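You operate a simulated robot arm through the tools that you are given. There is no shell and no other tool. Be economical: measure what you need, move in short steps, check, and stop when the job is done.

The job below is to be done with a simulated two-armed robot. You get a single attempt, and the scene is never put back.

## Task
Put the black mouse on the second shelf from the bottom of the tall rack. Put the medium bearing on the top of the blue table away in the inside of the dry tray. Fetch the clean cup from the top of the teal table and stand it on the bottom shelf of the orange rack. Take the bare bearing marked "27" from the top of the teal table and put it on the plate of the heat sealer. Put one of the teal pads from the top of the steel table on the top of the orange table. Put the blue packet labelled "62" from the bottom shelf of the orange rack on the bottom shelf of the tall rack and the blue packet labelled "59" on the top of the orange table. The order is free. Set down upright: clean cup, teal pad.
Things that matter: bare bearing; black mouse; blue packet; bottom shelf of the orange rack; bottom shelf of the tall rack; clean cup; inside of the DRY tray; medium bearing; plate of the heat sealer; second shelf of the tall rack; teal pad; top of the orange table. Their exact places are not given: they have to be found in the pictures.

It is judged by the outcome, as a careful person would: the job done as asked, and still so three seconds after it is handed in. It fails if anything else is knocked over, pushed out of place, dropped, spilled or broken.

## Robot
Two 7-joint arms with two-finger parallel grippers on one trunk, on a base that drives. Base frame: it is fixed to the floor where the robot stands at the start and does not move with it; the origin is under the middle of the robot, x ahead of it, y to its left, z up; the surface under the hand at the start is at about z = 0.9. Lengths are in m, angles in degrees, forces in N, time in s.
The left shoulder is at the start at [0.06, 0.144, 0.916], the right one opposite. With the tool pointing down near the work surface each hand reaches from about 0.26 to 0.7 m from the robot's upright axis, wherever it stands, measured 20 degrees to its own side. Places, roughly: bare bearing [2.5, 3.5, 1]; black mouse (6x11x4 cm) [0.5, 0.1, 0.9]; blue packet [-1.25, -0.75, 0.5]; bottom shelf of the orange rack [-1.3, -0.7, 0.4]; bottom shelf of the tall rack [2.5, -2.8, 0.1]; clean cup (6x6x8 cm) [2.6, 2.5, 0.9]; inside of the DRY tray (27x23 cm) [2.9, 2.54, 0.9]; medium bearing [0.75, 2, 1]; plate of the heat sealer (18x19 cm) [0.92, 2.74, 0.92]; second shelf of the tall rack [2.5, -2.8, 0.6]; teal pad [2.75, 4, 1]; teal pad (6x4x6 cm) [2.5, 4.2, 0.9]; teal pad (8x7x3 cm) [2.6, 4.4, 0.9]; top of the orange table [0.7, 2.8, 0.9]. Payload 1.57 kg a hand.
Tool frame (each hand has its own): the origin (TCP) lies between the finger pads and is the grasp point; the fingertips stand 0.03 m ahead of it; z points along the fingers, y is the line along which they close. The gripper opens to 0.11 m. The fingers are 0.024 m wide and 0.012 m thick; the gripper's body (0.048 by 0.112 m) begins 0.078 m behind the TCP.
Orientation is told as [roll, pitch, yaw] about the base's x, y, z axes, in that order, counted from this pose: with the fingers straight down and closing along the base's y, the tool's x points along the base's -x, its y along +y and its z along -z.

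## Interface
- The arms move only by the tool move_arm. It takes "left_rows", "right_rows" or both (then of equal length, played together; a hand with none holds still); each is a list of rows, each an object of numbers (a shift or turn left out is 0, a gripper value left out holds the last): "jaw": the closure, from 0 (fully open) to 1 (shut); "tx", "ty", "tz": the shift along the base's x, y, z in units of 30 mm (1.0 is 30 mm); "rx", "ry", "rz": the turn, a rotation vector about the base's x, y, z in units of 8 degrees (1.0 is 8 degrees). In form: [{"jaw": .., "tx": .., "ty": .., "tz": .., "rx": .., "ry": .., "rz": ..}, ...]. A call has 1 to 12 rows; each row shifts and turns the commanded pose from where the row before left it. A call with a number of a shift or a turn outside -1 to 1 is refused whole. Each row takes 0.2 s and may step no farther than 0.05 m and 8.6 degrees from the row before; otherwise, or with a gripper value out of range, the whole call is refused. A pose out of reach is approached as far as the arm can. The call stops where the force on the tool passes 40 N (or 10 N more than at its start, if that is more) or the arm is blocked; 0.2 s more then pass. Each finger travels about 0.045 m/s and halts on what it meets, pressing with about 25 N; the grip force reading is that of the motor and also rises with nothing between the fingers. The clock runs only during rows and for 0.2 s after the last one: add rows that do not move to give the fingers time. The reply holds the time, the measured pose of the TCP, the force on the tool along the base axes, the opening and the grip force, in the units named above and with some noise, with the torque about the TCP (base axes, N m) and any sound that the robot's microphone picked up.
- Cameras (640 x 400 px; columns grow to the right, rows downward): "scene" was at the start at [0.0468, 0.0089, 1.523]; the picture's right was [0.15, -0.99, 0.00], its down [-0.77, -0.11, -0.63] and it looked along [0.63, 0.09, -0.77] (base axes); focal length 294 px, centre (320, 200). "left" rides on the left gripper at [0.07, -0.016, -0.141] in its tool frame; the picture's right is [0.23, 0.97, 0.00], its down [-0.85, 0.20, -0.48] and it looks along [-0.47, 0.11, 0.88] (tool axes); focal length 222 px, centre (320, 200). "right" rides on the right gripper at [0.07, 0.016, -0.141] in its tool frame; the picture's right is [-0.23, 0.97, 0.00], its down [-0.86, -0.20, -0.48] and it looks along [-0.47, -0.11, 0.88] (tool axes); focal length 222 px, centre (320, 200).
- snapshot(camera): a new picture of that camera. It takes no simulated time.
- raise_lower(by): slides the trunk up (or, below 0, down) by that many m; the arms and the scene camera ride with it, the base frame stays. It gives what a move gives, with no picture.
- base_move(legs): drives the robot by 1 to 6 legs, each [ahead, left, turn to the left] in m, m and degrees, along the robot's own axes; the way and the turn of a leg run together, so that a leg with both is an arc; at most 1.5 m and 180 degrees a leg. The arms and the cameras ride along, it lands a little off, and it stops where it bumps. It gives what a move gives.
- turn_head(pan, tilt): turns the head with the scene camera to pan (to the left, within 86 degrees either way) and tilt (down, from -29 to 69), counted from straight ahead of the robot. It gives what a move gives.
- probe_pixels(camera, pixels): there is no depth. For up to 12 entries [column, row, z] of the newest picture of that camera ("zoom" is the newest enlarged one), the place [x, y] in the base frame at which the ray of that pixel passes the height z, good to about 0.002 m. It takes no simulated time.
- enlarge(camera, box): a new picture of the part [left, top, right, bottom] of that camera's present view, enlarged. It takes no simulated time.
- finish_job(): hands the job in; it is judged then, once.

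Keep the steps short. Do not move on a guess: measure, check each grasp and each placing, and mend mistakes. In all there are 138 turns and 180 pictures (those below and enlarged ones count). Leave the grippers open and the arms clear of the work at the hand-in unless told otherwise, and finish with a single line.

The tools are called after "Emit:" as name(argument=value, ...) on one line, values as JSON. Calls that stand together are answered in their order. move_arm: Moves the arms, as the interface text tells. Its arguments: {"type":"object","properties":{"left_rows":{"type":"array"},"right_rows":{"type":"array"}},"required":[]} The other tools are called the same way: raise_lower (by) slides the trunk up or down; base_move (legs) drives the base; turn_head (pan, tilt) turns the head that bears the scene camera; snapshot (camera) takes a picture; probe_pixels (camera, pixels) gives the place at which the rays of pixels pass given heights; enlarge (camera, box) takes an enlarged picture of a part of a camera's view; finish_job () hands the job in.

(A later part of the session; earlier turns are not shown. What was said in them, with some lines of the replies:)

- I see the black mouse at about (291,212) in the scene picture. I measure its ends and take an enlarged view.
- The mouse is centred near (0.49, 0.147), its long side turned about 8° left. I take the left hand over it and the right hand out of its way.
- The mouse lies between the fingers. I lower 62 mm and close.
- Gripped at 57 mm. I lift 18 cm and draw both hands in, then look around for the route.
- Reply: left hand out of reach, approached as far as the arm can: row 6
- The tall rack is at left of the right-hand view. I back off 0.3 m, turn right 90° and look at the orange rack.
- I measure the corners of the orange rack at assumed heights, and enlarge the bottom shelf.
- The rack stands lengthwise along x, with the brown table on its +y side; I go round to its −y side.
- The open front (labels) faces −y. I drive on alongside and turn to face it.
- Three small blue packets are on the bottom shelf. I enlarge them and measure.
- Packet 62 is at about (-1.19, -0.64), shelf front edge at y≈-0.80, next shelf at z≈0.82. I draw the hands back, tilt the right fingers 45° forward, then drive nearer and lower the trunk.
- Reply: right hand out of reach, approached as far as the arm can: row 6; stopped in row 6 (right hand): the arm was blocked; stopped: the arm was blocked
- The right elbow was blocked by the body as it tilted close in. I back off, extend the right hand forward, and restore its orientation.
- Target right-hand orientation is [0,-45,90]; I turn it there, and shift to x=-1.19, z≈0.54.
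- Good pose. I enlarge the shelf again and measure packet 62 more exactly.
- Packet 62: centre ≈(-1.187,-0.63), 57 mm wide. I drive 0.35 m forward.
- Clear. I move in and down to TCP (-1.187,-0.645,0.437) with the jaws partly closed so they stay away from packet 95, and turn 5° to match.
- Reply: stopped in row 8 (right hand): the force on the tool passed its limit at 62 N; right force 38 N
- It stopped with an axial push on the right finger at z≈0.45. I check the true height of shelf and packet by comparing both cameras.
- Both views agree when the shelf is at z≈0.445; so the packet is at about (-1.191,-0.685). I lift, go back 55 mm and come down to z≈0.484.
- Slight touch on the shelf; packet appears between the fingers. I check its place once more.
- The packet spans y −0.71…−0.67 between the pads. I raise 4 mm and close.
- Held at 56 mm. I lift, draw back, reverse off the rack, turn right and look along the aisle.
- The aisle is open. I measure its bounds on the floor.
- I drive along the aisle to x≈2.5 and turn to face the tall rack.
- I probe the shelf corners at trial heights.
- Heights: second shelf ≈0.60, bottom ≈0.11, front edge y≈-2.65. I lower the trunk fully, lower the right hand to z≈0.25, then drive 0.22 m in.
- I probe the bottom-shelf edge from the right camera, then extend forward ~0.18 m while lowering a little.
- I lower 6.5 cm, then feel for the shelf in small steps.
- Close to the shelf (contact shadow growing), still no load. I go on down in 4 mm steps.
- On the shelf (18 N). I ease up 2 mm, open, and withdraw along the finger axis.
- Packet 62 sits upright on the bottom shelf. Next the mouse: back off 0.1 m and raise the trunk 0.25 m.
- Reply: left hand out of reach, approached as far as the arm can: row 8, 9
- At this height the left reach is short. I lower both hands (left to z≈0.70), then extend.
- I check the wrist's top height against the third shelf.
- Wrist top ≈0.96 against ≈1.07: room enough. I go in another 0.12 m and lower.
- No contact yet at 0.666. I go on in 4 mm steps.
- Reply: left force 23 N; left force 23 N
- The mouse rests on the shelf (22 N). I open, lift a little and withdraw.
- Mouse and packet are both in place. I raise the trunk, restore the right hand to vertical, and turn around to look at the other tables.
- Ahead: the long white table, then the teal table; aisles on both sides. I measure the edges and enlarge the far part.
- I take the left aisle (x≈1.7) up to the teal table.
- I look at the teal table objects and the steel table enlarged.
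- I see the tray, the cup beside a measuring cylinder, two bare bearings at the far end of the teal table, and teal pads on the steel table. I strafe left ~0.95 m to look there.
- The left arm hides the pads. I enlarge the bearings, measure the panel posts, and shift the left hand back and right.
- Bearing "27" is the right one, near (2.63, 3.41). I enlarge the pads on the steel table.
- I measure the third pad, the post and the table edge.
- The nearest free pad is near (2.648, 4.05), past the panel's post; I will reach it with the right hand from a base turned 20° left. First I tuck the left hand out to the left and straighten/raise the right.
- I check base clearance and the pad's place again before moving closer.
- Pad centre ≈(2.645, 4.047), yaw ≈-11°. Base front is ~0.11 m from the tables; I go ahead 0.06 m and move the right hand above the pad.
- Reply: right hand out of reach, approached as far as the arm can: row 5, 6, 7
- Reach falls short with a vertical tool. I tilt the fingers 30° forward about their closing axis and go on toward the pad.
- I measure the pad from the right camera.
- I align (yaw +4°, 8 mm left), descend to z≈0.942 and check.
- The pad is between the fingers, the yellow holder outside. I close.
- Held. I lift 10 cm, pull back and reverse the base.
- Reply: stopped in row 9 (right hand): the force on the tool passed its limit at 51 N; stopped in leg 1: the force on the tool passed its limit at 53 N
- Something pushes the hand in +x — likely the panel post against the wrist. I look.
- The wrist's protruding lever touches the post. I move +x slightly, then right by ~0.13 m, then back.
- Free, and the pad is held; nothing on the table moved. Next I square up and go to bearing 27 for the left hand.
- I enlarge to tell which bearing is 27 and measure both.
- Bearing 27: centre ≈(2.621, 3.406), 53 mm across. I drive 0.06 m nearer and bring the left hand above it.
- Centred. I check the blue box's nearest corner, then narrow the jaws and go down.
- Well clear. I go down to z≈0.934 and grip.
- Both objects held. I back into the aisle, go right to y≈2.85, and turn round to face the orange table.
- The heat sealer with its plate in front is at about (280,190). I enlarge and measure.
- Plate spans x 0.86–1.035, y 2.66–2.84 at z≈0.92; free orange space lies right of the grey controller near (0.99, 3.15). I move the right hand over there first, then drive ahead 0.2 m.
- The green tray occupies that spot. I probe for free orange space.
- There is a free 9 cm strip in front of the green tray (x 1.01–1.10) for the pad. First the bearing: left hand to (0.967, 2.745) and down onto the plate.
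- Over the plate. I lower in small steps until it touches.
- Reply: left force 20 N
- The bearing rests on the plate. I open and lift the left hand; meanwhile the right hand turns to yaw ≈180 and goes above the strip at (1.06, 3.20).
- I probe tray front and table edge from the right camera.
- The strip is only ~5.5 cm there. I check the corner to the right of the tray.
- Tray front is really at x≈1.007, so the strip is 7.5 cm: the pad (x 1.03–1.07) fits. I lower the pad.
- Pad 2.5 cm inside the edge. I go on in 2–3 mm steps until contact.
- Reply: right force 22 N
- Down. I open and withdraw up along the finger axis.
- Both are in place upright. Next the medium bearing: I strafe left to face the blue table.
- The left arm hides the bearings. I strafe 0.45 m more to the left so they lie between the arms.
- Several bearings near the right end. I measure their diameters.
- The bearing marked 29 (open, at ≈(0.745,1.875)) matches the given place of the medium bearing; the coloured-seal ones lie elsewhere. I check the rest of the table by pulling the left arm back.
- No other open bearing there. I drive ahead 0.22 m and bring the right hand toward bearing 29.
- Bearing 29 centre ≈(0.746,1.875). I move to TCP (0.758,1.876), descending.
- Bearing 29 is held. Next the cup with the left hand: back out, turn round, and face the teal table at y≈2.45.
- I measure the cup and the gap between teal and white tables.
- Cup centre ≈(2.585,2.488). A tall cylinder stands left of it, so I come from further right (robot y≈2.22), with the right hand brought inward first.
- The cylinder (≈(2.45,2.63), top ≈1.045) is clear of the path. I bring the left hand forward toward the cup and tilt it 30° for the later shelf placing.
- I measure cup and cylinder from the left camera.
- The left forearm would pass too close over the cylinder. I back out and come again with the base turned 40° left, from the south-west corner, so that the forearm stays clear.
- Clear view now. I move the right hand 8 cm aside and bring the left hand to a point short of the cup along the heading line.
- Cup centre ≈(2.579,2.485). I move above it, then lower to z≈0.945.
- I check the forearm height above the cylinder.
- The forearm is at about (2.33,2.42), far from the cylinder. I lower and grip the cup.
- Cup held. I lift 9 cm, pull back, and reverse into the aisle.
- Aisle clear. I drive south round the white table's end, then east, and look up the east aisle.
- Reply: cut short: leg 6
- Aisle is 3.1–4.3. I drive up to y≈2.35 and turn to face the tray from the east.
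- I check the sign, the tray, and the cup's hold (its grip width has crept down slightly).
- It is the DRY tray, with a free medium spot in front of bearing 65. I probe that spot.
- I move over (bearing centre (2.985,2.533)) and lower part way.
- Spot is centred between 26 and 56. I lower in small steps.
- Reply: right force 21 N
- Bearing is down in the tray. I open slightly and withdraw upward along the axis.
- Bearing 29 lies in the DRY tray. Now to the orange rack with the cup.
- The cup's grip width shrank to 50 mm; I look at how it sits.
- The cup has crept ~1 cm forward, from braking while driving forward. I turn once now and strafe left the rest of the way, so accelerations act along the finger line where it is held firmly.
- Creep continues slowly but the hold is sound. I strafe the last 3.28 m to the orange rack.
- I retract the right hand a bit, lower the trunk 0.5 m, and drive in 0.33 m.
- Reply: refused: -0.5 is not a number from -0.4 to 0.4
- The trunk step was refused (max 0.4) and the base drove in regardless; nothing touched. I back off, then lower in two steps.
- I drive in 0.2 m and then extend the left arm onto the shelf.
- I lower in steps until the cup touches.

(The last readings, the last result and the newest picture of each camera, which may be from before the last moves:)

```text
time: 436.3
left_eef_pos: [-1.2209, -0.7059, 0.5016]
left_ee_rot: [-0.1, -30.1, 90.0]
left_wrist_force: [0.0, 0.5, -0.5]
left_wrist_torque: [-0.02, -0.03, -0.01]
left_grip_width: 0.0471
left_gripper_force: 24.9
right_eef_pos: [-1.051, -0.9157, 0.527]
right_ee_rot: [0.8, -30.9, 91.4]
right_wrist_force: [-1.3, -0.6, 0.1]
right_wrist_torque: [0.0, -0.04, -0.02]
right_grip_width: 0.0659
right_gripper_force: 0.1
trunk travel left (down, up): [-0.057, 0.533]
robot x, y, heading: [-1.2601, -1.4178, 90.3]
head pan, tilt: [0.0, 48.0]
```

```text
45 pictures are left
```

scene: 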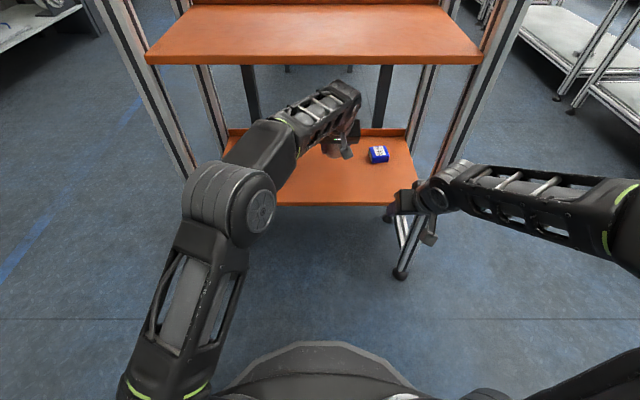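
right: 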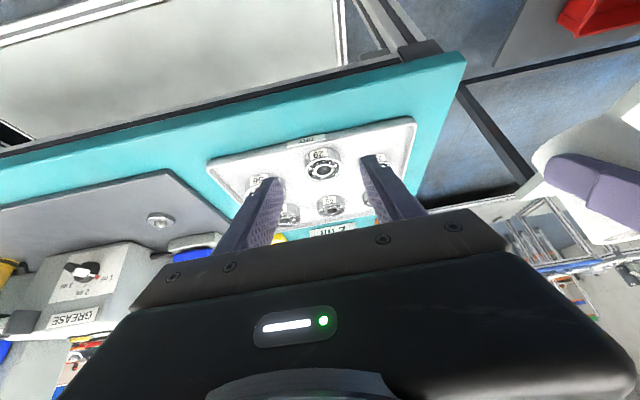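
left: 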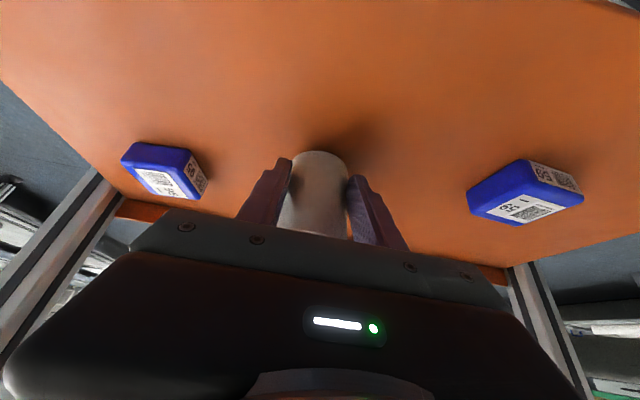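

Emit:
move_arm(left_rows=[{"tz": -0.13}, {"tz": -0.1}, {}])

Emit:
move_arm(left_rows=[{"tz": -0.12}, {}])

Emit:
move_arm(left_rows=[{"tz": -0.1}, {}])

Emit:
snapshot(camera="left")

```text
time: 437.1
left_eef_pos: [-1.2209, -0.7061, 0.495]
left_ee_rot: [-0.1, -30.1, 90.2]
left_wrist_force: [1.0, -0.8, 2.1]
left_wrist_torque: [0.0, 0.02, 0.02]
left_grip_width: 0.0473
left_gripper_force: 24.8
right_eef_pos: [-1.0512, -0.9156, 0.5263]
right_ee_rot: [0.8, -31.0, 91.3]
right_wrist_force: [0.5, 0.1, 0.0]
right_wrist_torque: [0.0, 0.0, 0.05]
right_grip_width: 0.0662
right_gripper_force: 0.2
trunk travel left (down, up): [-0.057, 0.533]
robot x, y, heading: [-1.2584, -1.4206, 90.0]
head pan, tilt: [0.0, 48.0]
```

```text
time: 437.7
left_eef_pos: [-1.2222, -0.7051, 0.495]
left_ee_rot: [-0.2, -30.5, 90.1]
left_wrist_force: [-1.8, -1.7, 16.4]
left_wrist_torque: [0.1, 0.1, 0.05]
left_grip_width: 0.047
left_gripper_force: 24.7
right_eef_pos: [-1.0515, -0.9163, 0.5289]
right_ee_rot: [0.8, -30.9, 91.5]
right_wrist_force: [-0.3, 0.1, 0.6]
right_wrist_torque: [0.0, 0.02, -0.01]
right_grip_width: 0.0658
right_gripper_force: 0.2
trunk travel left (down, up): [-0.057, 0.533]
robot x, y, heading: [-1.2619, -1.4198, 90.1]
head pan, tilt: [0.0, 48.0]
```

```text
time: 438.3
left_eef_pos: [-1.2216, -0.7071, 0.4911]
left_ee_rot: [0.0, -30.4, 90.1]
left_wrist_force: [-2.1, -4.4, 19.0]
left_wrist_torque: [0.43, 0.03, 0.03]
left_grip_width: 0.0462
left_gripper_force: 24.8
right_eef_pos: [-1.0511, -0.9166, 0.5286]
right_ee_rot: [0.7, -31.0, 91.4]
right_wrist_force: [-0.1, -0.1, 0.2]
right_wrist_torque: [-0.02, 0.02, 0.0]
right_grip_width: 0.0662
right_gripper_force: 0.1
trunk travel left (down, up): [-0.057, 0.533]
robot x, y, heading: [-1.2622, -1.4212, 90.1]
head pan, tilt: [0.0, 48.0]
```

```text
44 pictures are left
```

left: 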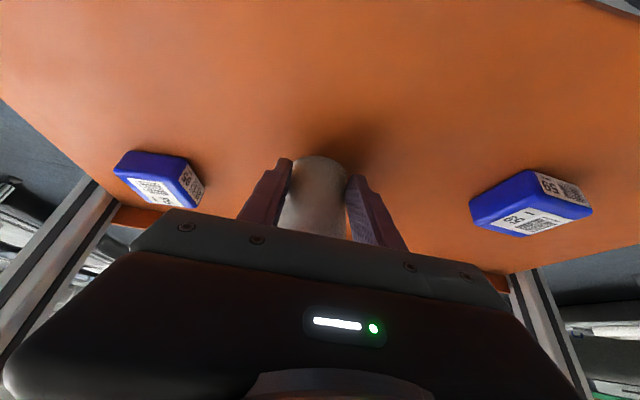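

The cup stands on the shelf. I ease up 3 mm, open fully and check before withdrawing.

Emit:
move_arm(left_rows=[{"tz": 0.1}, {"jaw": 0.3}, {}, {}, {"jaw": 0.1}, {}, {}])

Emit:
snapshot(camera="left")

```text
time: 439.9
left_eef_pos: [-1.2209, -0.7057, 0.491]
left_ee_rot: [-0.1, -30.1, 90.2]
left_wrist_force: [0.2, -0.7, 0.4]
left_wrist_torque: [-0.02, 0.05, 0.03]
left_grip_width: 0.0991
left_gripper_force: 0.0
right_eef_pos: [-1.0509, -0.9153, 0.5265]
right_ee_rot: [0.8, -30.8, 91.4]
right_wrist_force: [-0.2, -0.6, -0.4]
right_wrist_torque: [-0.02, -0.05, 0.03]
right_grip_width: 0.0659
right_gripper_force: 0.1
trunk travel left (down, up): [-0.057, 0.533]
robot x, y, heading: [-1.2674, -1.4186, 90.3]
head pan, tilt: [0.0, 48.0]
```

```text
43 pictures are left
```

left: 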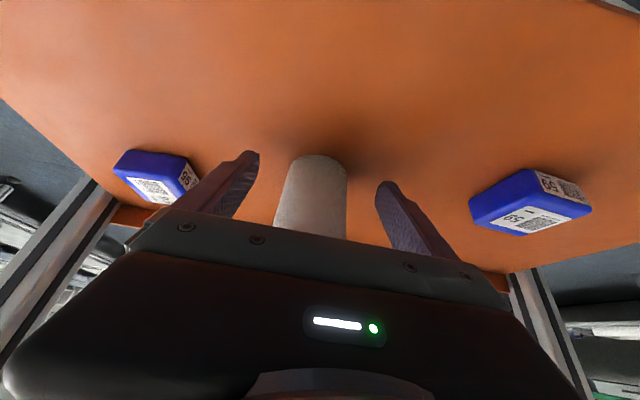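

The cup stands upright, free. I draw the left hand back, then over to the left in front of packet 59.

Emit:
move_arm(left_rows=[{"ty": -0.9, "tz": 0.3}, {"ty": -0.9, "tz": 0.3}, {"ty": -0.9, "tz": 0.3}, {"ty": -0.9, "tz": 0.3}, {"ty": -0.5}, {"tx": -1}, {"tx": -1}, {"tx": -1}, {"tx": -1}, {"tx": -1}, {"tx": -0.8}, {}])

Emit:
snapshot(camera="left")

Emit:
snapshot(camera="scene")

```text
time: 442.5
left_eef_pos: [-1.3952, -0.8294, 0.5266]
left_ee_rot: [0.0, -30.1, 90.0]
left_wrist_force: [0.0, -0.3, 0.0]
left_wrist_torque: [-0.01, -0.03, 0.01]
left_grip_width: 0.099
left_gripper_force: 0.2
right_eef_pos: [-1.0509, -0.9161, 0.5266]
right_ee_rot: [0.8, -30.8, 91.4]
right_wrist_force: [0.3, 0.6, 0.0]
right_wrist_torque: [-0.01, 0.02, 0.0]
right_grip_width: 0.0661
right_gripper_force: 0.1
trunk travel left (down, up): [-0.057, 0.533]
robot x, y, heading: [-1.2628, -1.4218, 90.1]
head pan, tilt: [0.0, 48.0]
```

```text
42 pictures are left
```

left: 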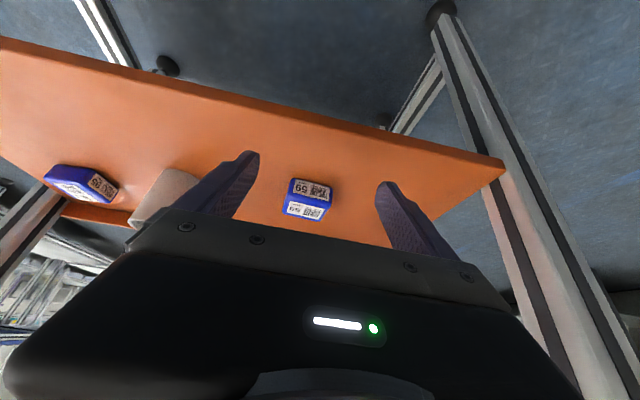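

```text
41 pictures are left
```

scene: 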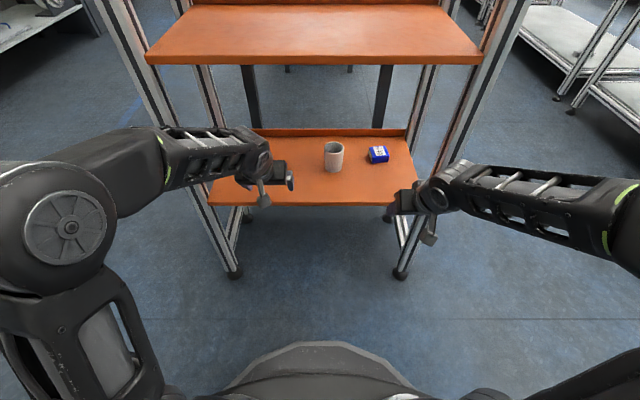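

The cup stands upright. For packet 59 the left forearm would come too near the left post, so I back off, shift the base 0.16 m left and recentre the hand on the packet.

Emit:
base_move(legs=[[-0.12, 0, 0], [0, 0.17, 0]])

Emit:
move_arm(left_rows=[{"tx": 1}, {"tx": 1}, {"tx": 1}, {"tx": 1}, {"tx": 1}, {"tx": 0.6}, {}])

Emit:
base_move(legs=[[0.1, 0, 0]])

Emit:
snapshot(camera="left")

```text
time: 444.8
left_eef_pos: [-1.5651, -0.9474, 0.5262]
left_ee_rot: [0.1, -30.1, 90.0]
left_wrist_force: [-0.1, 0.3, -0.2]
left_wrist_torque: [-0.01, 0.02, 0.02]
left_grip_width: 0.099
left_gripper_force: 0.2
right_eef_pos: [-1.2204, -1.0347, 0.5275]
right_ee_rot: [0.9, -31.0, 91.5]
right_wrist_force: [0.0, -0.3, -0.3]
right_wrist_torque: [0.03, 0.0, 0.0]
right_grip_width: 0.066
right_gripper_force: 0.0
trunk travel left (down, up): [-0.057, 0.533]
robot x, y, heading: [-1.433, -1.5392, 90.0]
head pan, tilt: [0.0, 48.0]
```

```text
time: 446.4
left_eef_pos: [-1.3966, -0.9475, 0.5277]
left_ee_rot: [-0.1, -30.1, 90.0]
left_wrist_force: [0.0, -0.6, 0.9]
left_wrist_torque: [-0.03, 0.01, 0.0]
left_grip_width: 0.0988
left_gripper_force: 0.0
right_eef_pos: [-1.2195, -1.0351, 0.5278]
right_ee_rot: [0.8, -30.9, 91.5]
right_wrist_force: [-0.5, -0.6, 1.0]
right_wrist_torque: [0.06, -0.05, -0.02]
right_grip_width: 0.066
right_gripper_force: 0.0
trunk travel left (down, up): [-0.057, 0.533]
robot x, y, heading: [-1.4342, -1.5429, 90.1]
head pan, tilt: [0.0, 48.0]
```

```text
time: 447.5
left_eef_pos: [-1.3975, -0.8491, 0.5267]
left_ee_rot: [-0.1, -30.1, 90.1]
left_wrist_force: [0.9, 0.3, 0.1]
left_wrist_torque: [-0.06, 0.01, 0.03]
left_grip_width: 0.0989
left_gripper_force: 0.0
right_eef_pos: [-1.2204, -0.936, 0.5273]
right_ee_rot: [0.8, -30.9, 91.5]
right_wrist_force: [0.8, 0.4, -0.3]
right_wrist_torque: [-0.03, -0.04, 0.0]
right_grip_width: 0.0661
right_gripper_force: 0.0
trunk travel left (down, up): [-0.057, 0.533]
robot x, y, heading: [-1.4334, -1.446, 90.2]
head pan, tilt: [0.0, 48.0]
```

```text
40 pictures are left
```

left: 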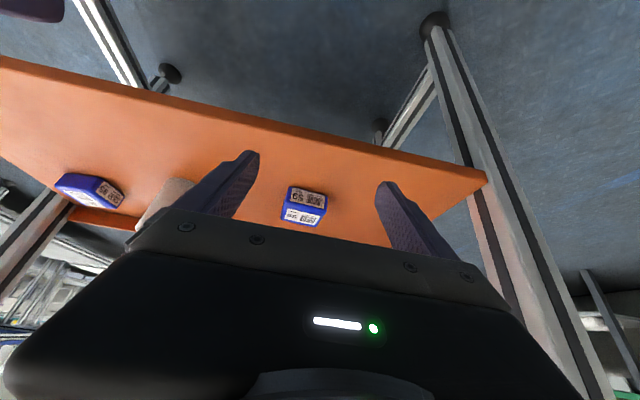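

I probe packet 59 in this picture.

Emit:
enlarge(camera="left", box=[260, 170, 360, 240])

Emit:
probe_pixels(camera="left", pixels=[[288, 187, 0.449], [328, 191, 0.449], [283, 222, 0.479], [320, 227, 0.479], [285, 204, 0.479], [325, 208, 0.479]])

```text
5.71 times, centred on (310, 205) of left
```

zoom: 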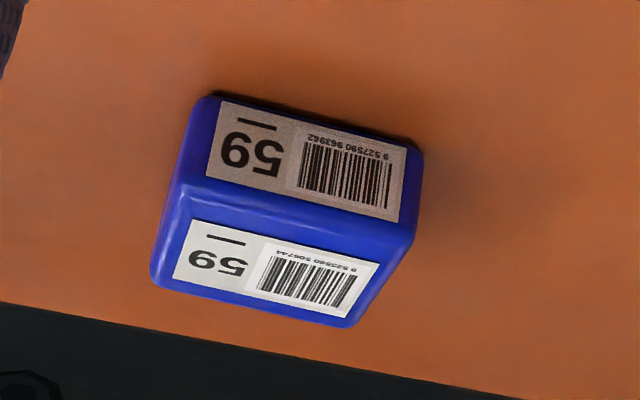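

```text
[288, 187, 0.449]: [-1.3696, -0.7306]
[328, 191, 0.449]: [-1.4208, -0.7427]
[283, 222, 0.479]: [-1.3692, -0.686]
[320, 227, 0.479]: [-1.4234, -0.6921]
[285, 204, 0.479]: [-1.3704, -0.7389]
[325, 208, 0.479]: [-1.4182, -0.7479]
```

Packet 59: centre ≈(-1.396,-0.712), turned ~9°. I move over it and down to z≈0.486.

Emit:
move_arm(left_rows=[{"jaw": 0.2, "ty": 0.9, "rz": 1}, {"ty": 0.9}, {"ty": 0.9}, {"ty": 0.9}, {"ty": 0.6}, {"tz": -0.7}, {"tz": -0.6}, {}])

Emit:
snapshot(camera="left")

```text
time: 449.3
left_eef_pos: [-1.3969, -0.7228, 0.4873]
left_ee_rot: [0.1, -30.1, 98.0]
left_wrist_force: [0.5, -0.8, -0.3]
left_wrist_torque: [0.03, 0.01, 0.02]
left_grip_width: 0.0879
left_gripper_force: 0.0
right_eef_pos: [-1.2197, -0.9353, 0.5263]
right_ee_rot: [0.8, -30.9, 91.5]
right_wrist_force: [-0.8, 0.8, -0.4]
right_wrist_torque: [0.03, -0.02, 0.01]
right_grip_width: 0.066
right_gripper_force: 0.1
trunk travel left (down, up): [-0.057, 0.533]
robot x, y, heading: [-1.4314, -1.4419, 90.0]
head pan, tilt: [0.0, 48.0]
```

```text
38 pictures are left
```

left: 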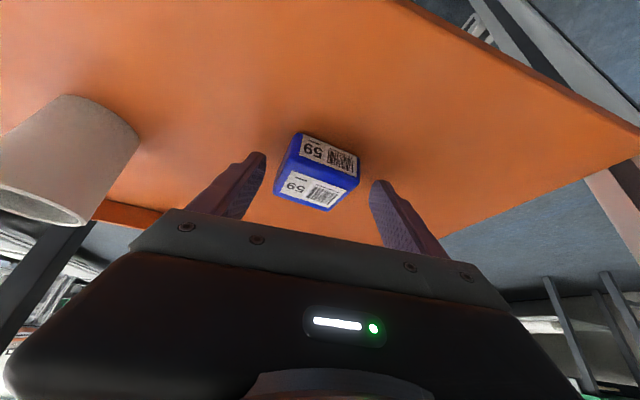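

Slightly over-turned; I turn back 3° and close.

Emit:
move_arm(left_rows=[{"rz": -0.4}, {"jaw": 1}, {}, {}, {}, {}])

Emit:
snapshot(camera="left")

```text
time: 450.7
left_eef_pos: [-1.3974, -0.7229, 0.4881]
left_ee_rot: [-0.1, -30.0, 94.9]
left_wrist_force: [0.1, 0.8, 2.2]
left_wrist_torque: [0.01, 0.03, -0.05]
left_grip_width: 0.0553
left_gripper_force: 24.9
right_eef_pos: [-1.2207, -0.9353, 0.5262]
right_ee_rot: [0.9, -30.9, 91.5]
right_wrist_force: [-0.4, 1.1, -0.1]
right_wrist_torque: [-0.02, 0.0, 0.04]
right_grip_width: 0.066
right_gripper_force: 0.1
trunk travel left (down, up): [-0.057, 0.533]
robot x, y, heading: [-1.4305, -1.4418, 90.2]
head pan, tilt: [0.0, 48.0]
```

```text
37 pictures are left
```

left: 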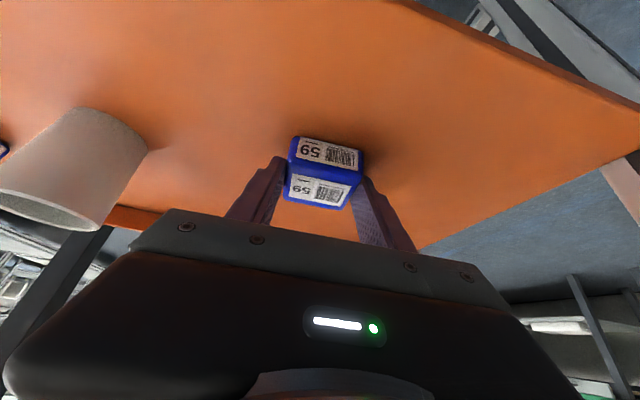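

Held at 55 mm. I lift, draw back, reverse, and raise the trunk.

Emit:
move_arm(left_rows=[{"tz": 0.8}, {"tz": 0.8}, {"ty": -1}, {"ty": -1}, {"ty": -1}, {"ty": -1}, {}])

Emit:
base_move(legs=[[-0.35, 0, 0]])

Emit:
raise_lower(by=0.4)

Emit:
raise_lower(by=0.1)

Emit:
snapshot(camera="scene")

```text
time: 452.3
left_eef_pos: [-1.3974, -0.8441, 0.5351]
left_ee_rot: [0.0, -30.1, 94.9]
left_wrist_force: [0.3, -0.1, -1.3]
left_wrist_torque: [0.02, -0.02, -0.03]
left_grip_width: 0.0555
left_gripper_force: 25.0
right_eef_pos: [-1.2222, -0.9353, 0.5275]
right_ee_rot: [0.7, -30.9, 91.5]
right_wrist_force: [-0.3, 0.6, -1.2]
right_wrist_torque: [-0.01, 0.05, 0.04]
right_grip_width: 0.0663
right_gripper_force: 0.0
trunk travel left (down, up): [-0.057, 0.533]
robot x, y, heading: [-1.4319, -1.4435, 90.0]
head pan, tilt: [0.0, 48.0]
```

```text
time: 454.6
left_eef_pos: [-1.3992, -1.1905, 0.5349]
left_ee_rot: [0.1, -30.2, 95.2]
left_wrist_force: [-0.6, -0.4, -2.3]
left_wrist_torque: [-0.04, -0.01, 0.01]
left_grip_width: 0.0553
left_gripper_force: 24.8
right_eef_pos: [-1.221, -1.2824, 0.5273]
right_ee_rot: [0.9, -30.9, 91.8]
right_wrist_force: [-0.3, -0.6, 0.9]
right_wrist_torque: [0.0, 0.01, 0.01]
right_grip_width: 0.0658
right_gripper_force: 0.2
trunk travel left (down, up): [-0.057, 0.533]
robot x, y, heading: [-1.4345, -1.7881, 90.2]
head pan, tilt: [0.0, 48.0]
```

```text
time: 458.4
left_eef_pos: [-1.3985, -1.192, 0.9362]
left_ee_rot: [0.1, -30.0, 95.1]
left_wrist_force: [0.6, 0.3, -1.5]
left_wrist_torque: [0.0, 0.01, 0.03]
left_grip_width: 0.0556
left_gripper_force: 25.4
right_eef_pos: [-1.2222, -1.2822, 0.926]
right_ee_rot: [0.8, -31.0, 91.7]
right_wrist_force: [-0.4, 0.2, -0.2]
right_wrist_torque: [0.0, -0.01, 0.01]
right_grip_width: 0.066
right_gripper_force: 0.1
trunk travel left (down, up): [-0.457, 0.133]
robot x, y, heading: [-1.4319, -1.7899, 89.9]
head pan, tilt: [0.0, 48.0]
```

```text
time: 459.8
left_eef_pos: [-1.3991, -1.1904, 1.0358]
left_ee_rot: [0.0, -30.0, 95.1]
left_wrist_force: [-0.7, -0.3, -1.1]
left_wrist_torque: [-0.02, 0.03, -0.01]
left_grip_width: 0.0553
left_gripper_force: 25.6
right_eef_pos: [-1.2218, -1.2813, 1.0265]
right_ee_rot: [0.8, -30.9, 91.6]
right_wrist_force: [0.0, -0.5, 0.5]
right_wrist_torque: [-0.01, 0.0, 0.02]
right_grip_width: 0.0658
right_gripper_force: 0.1
trunk travel left (down, up): [-0.557, 0.033]
robot x, y, heading: [-1.43, -1.788, 90.2]
head pan, tilt: [0.0, 48.0]
```

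```text
36 pictures are left
```

scene: 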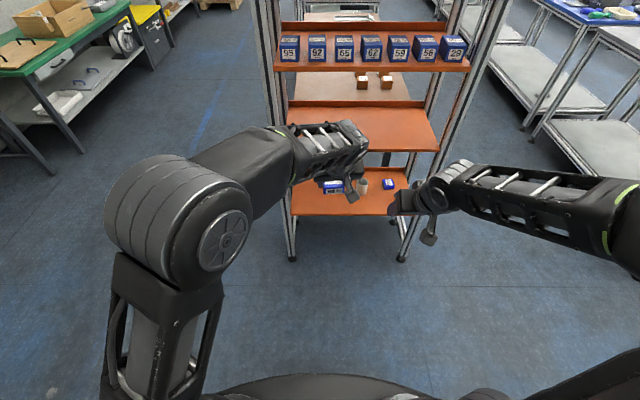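

Packet held; I strafe right to the aisle at x≈1.72, then go up it and turn to face the orange table.

Emit:
base_move(legs=[[0, -1.5, 0], [0, -1.5, 0], [0, -0.15, 0], [1.5, 0, 0], [1.5, 0, 0], [1.37, 0, 0]])

Emit:
base_move(legs=[[0, 0, 90]])

Emit:
snapshot(camera="scene")

Emit:
snapshot(camera="left")

```text
time: 495.6
left_eef_pos: [1.7289, 3.1387, 1.0363]
left_ee_rot: [0.0, -30.0, 95.7]
left_wrist_force: [-0.8, 0.6, -2.9]
left_wrist_torque: [-0.03, 0.0, -0.01]
left_grip_width: 0.0555
left_gripper_force: 24.9
right_eef_pos: [1.9068, 3.0483, 1.0266]
right_ee_rot: [0.8, -30.8, 92.4]
right_wrist_force: [0.2, -0.3, -0.2]
right_wrist_torque: [0.01, -0.05, 0.01]
right_grip_width: 0.0662
right_gripper_force: 0.0
trunk travel left (down, up): [-0.557, 0.033]
robot x, y, heading: [1.703, 2.5404, 90.8]
head pan, tilt: [0.0, 48.0]
```

```text
time: 499.8
left_eef_pos: [1.1061, 2.5684, 1.0346]
left_ee_rot: [0.0, -30.0, -174.5]
left_wrist_force: [-0.4, 1.0, -2.0]
left_wrist_torque: [-0.01, -0.03, -0.04]
left_grip_width: 0.0553
left_gripper_force: 24.8
right_eef_pos: [1.1969, 2.7451, 1.028]
right_ee_rot: [0.7, -30.9, -178.0]
right_wrist_force: [0.6, -0.1, 0.2]
right_wrist_torque: [0.01, 0.0, 0.02]
right_grip_width: 0.0657
right_gripper_force: 0.1
trunk travel left (down, up): [-0.557, 0.033]
robot x, y, heading: [1.7007, 2.5417, -179.2]
head pan, tilt: [0.0, 48.0]
```

```text
35 pictures are left
```

scene: 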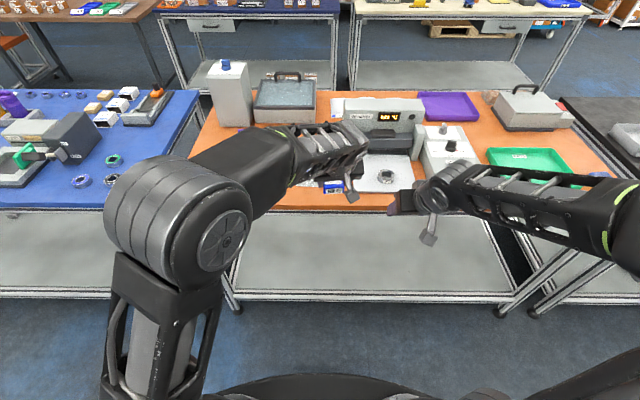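

```text
34 pictures are left
```

left: 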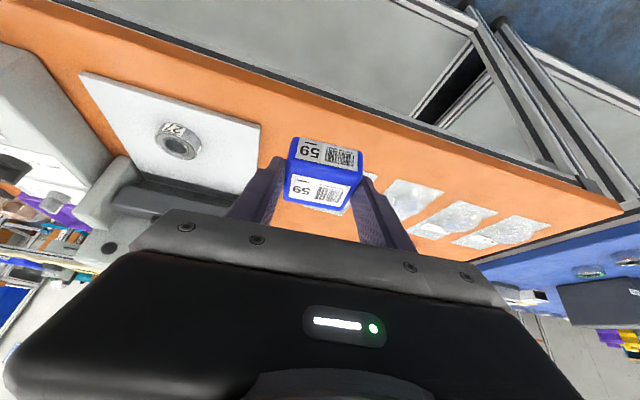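

I probe the free gap between plate and bags.

Emit:
probe_pixels(camera="left", pixels=[[261, 126, 0.92], [240, 190, 0.92], [81, 75, 0.92], [395, 182, 0.9], [444, 187, 0.9], [375, 173, 0.9], [330, 108, 0.9], [300, 99, 0.9]])

Emit:
enlarge(camera="scene", box=[280, 120, 440, 230])

```text
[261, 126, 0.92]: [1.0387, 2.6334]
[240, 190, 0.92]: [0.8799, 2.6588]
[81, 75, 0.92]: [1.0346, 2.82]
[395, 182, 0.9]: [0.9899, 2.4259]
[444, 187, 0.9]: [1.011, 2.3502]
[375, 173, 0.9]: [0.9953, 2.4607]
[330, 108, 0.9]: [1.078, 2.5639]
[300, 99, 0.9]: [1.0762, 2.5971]
```

```text
3.64 times, centred on (360, 175) of scene
```

zoom: 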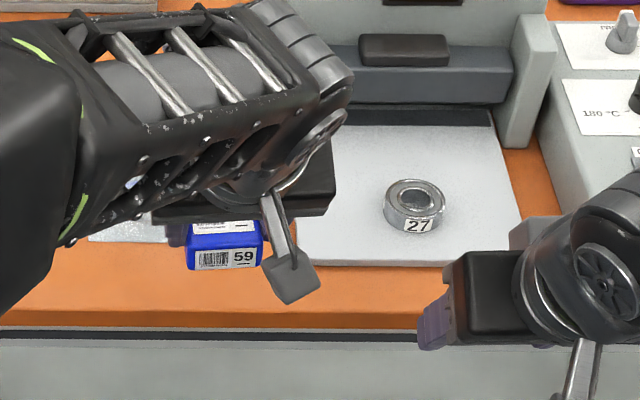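

I move to (1.054,2.58) and lower toward the strip in front of the bags, left of the plate.

Emit:
move_arm(left_rows=[{"tx": -0.85, "ty": 0.2, "rz": -0.6}, {"tx": -0.85, "ty": 0.2}, {"tz": -0.8}, {"tz": -0.8}, {"tz": -0.8}, {"tz": -0.3}, {}])

Emit:
snapshot(camera="left")

```text
time: 501.4
left_eef_pos: [1.0551, 2.5787, 0.9548]
left_ee_rot: [-0.1, -30.0, -179.3]
left_wrist_force: [0.3, 0.6, -1.6]
left_wrist_torque: [-0.01, -0.01, 0.02]
left_grip_width: 0.0552
left_gripper_force: 24.9
right_eef_pos: [1.1947, 2.7454, 1.0264]
right_ee_rot: [0.8, -31.0, -177.9]
right_wrist_force: [0.8, 0.9, 0.6]
right_wrist_torque: [0.04, -0.03, 0.03]
right_grip_width: 0.0661
right_gripper_force: 0.0
trunk travel left (down, up): [-0.557, 0.033]
robot x, y, heading: [1.7027, 2.5381, -179.0]
head pan, tilt: [0.0, 48.0]
```

```text
32 pictures are left
```

left: 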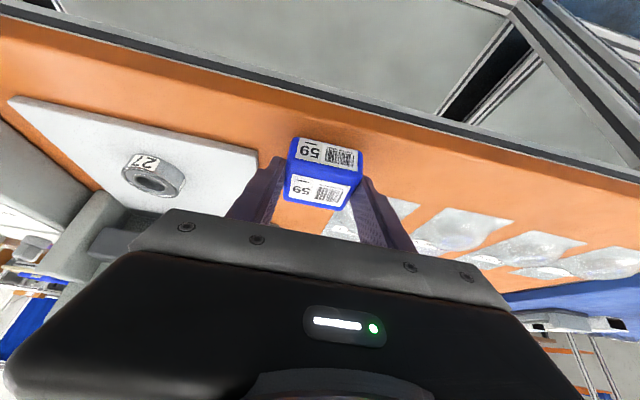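

Emit:
move_arm(left_rows=[{"tz": -0.25}, {}])

Emit:
move_arm(left_rows=[{"tz": -0.13}, {}])

Emit:
move_arm(left_rows=[{"tz": -0.12}, {}])

Emit:
move_arm(left_rows=[{"tz": -0.1}, {}])

```text
time: 502.0
left_eef_pos: [1.0541, 2.5802, 0.9477]
left_ee_rot: [-0.1, -30.1, -179.3]
left_wrist_force: [-0.3, -1.0, -1.3]
left_wrist_torque: [-0.01, -0.02, -0.01]
left_grip_width: 0.0555
left_gripper_force: 25.3
right_eef_pos: [1.1966, 2.7457, 1.0264]
right_ee_rot: [0.8, -30.8, -177.8]
right_wrist_force: [-0.2, 0.5, 0.3]
right_wrist_torque: [-0.01, 0.0, 0.0]
right_grip_width: 0.0661
right_gripper_force: 0.0
trunk travel left (down, up): [-0.557, 0.033]
robot x, y, heading: [1.7037, 2.5416, -179.4]
head pan, tilt: [0.0, 48.0]
```

```text
time: 502.6
left_eef_pos: [1.0546, 2.5799, 0.9433]
left_ee_rot: [0.0, -30.0, -179.3]
left_wrist_force: [-0.2, 1.2, -2.2]
left_wrist_torque: [-0.01, -0.03, 0.0]
left_grip_width: 0.0556
left_gripper_force: 25.1
right_eef_pos: [1.196, 2.7451, 1.0275]
right_ee_rot: [0.7, -30.9, -177.9]
right_wrist_force: [0.3, 0.3, -0.1]
right_wrist_torque: [0.0, -0.03, 0.01]
right_grip_width: 0.0661
right_gripper_force: 0.0
trunk travel left (down, up): [-0.557, 0.033]
robot x, y, heading: [1.7003, 2.54, -179.2]
head pan, tilt: [0.0, 48.0]
```

```text
time: 503.2
left_eef_pos: [1.0549, 2.5787, 0.94]
left_ee_rot: [0.0, -30.0, -179.2]
left_wrist_force: [0.4, 0.4, -2.3]
left_wrist_torque: [0.0, -0.04, 0.02]
left_grip_width: 0.0554
left_gripper_force: 24.7
right_eef_pos: [1.1959, 2.7455, 1.027]
right_ee_rot: [0.8, -30.9, -177.9]
right_wrist_force: [0.4, -0.5, -0.4]
right_wrist_torque: [-0.01, 0.02, 0.01]
right_grip_width: 0.0657
right_gripper_force: 0.0
trunk travel left (down, up): [-0.557, 0.033]
robot x, y, heading: [1.7031, 2.5383, -179.4]
head pan, tilt: [0.0, 48.0]
```

```text
time: 503.8
left_eef_pos: [1.0547, 2.5787, 0.9377]
left_ee_rot: [-0.1, -30.3, -179.3]
left_wrist_force: [-0.5, -1.9, 6.3]
left_wrist_torque: [-0.17, -0.09, -0.02]
left_grip_width: 0.0557
left_gripper_force: 25.3
right_eef_pos: [1.1962, 2.7452, 1.0275]
right_ee_rot: [0.8, -30.8, -178.0]
right_wrist_force: [0.3, -0.1, -0.7]
right_wrist_torque: [0.02, -0.04, 0.0]
right_grip_width: 0.0662
right_gripper_force: 0.0
trunk travel left (down, up): [-0.557, 0.033]
robot x, y, heading: [1.7013, 2.5416, -179.2]
head pan, tilt: [0.0, 48.0]
```

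Contact. One more millimetre, then open slightly and withdraw along the finger axis.

Emit:
move_arm(left_rows=[{"tz": -0.04}, {"jaw": 0.38}, {}, {}, {"tx": 0.45, "tz": 0.8}, {"tx": 0.45, "tz": 0.8}, {"tx": 0.45, "tz": 0.8}, {"tx": 0.45, "tz": 0.5}, {"jaw": 0}, {}, {}], right_rows=[{}, {}, {}, {}, {}, {}, {}, {}, {"jaw": 0}, {}, {}])

Emit:
base_move(legs=[[-0.12, 0, 0]])

Emit:
snapshot(camera="scene")

Emit:
enlarge(camera="scene", box=[240, 80, 560, 240])

```text
time: 506.2
left_eef_pos: [1.1085, 2.5811, 1.0221]
left_ee_rot: [0.0, -30.0, -179.3]
left_wrist_force: [-0.1, 0.2, 0.9]
left_wrist_torque: [0.01, -0.03, -0.01]
left_grip_width: 0.1097
left_gripper_force: 0.1
right_eef_pos: [1.1951, 2.7455, 1.0264]
right_ee_rot: [0.8, -30.9, -177.8]
right_wrist_force: [0.2, -0.1, 0.8]
right_wrist_torque: [0.01, 0.01, -0.03]
right_grip_width: 0.1099
right_gripper_force: 0.0
trunk travel left (down, up): [-0.557, 0.033]
robot x, y, heading: [1.7032, 2.54, -179.0]
head pan, tilt: [0.0, 48.0]
```

```text
time: 507.4
left_eef_pos: [1.2303, 2.5825, 1.0227]
left_ee_rot: [0.1, -30.1, -179.2]
left_wrist_force: [0.2, 0.5, -0.4]
left_wrist_torque: [-0.01, 0.04, -0.01]
left_grip_width: 0.11
left_gripper_force: 0.1
right_eef_pos: [1.317, 2.747, 1.0288]
right_ee_rot: [0.8, -31.0, -177.9]
right_wrist_force: [0.2, -0.2, 0.7]
right_wrist_torque: [0.04, 0.03, -0.02]
right_grip_width: 0.1101
right_gripper_force: 0.1
trunk travel left (down, up): [-0.557, 0.033]
robot x, y, heading: [1.8194, 2.5393, -179.2]
head pan, tilt: [0.0, 48.0]
```

```text
31 pictures are left
```

scene: 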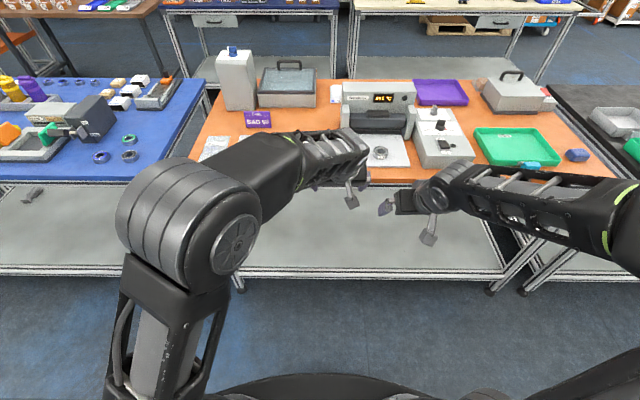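

```text
2.00 times, centred on (400, 160) of scene
```

zoom: 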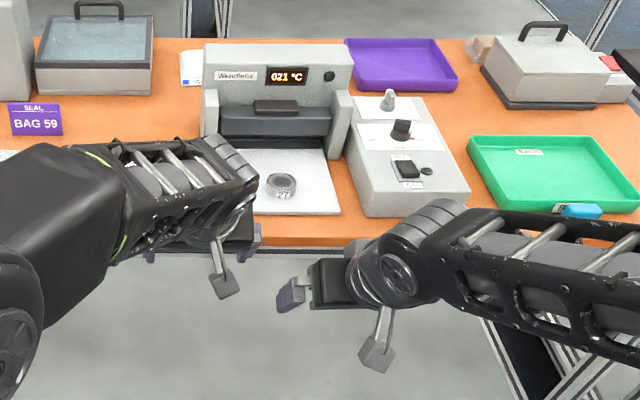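

The left arm hides packet 59; I check with the left camera.

Emit:
snapshot(camera="left")

Emit:
snapshot(camera="right")

```text
29 pictures are left
```

left: 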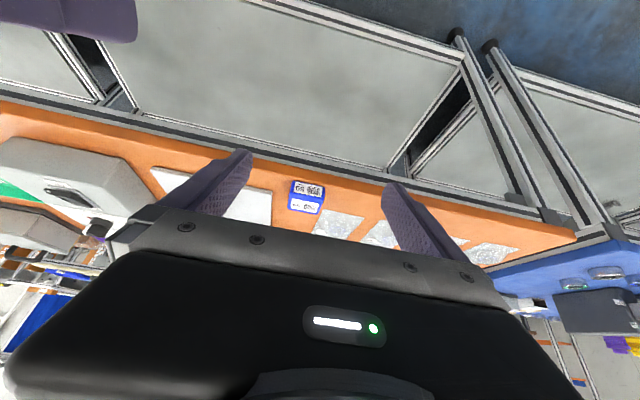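

```text
28 pictures are left
```

right: 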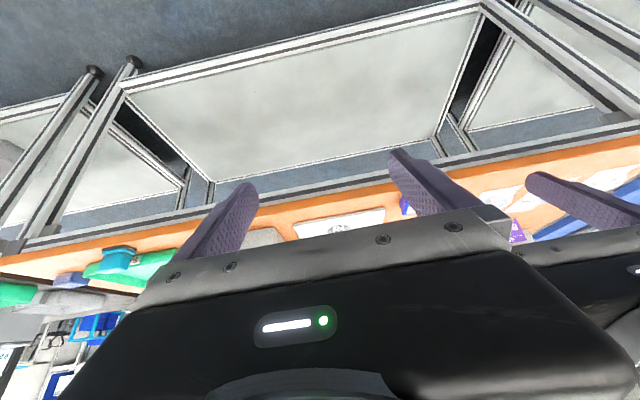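

Packet 59 sits flat on the orange table beside the plate, all seven items are placed, the grippers are open and the arms are clear. I hand in.

Emit:
finish_job()

```text
The job is handed in.
```

I placed all seven items, checked each in pictures, and handed in the job with both grippers open and the arms clear.
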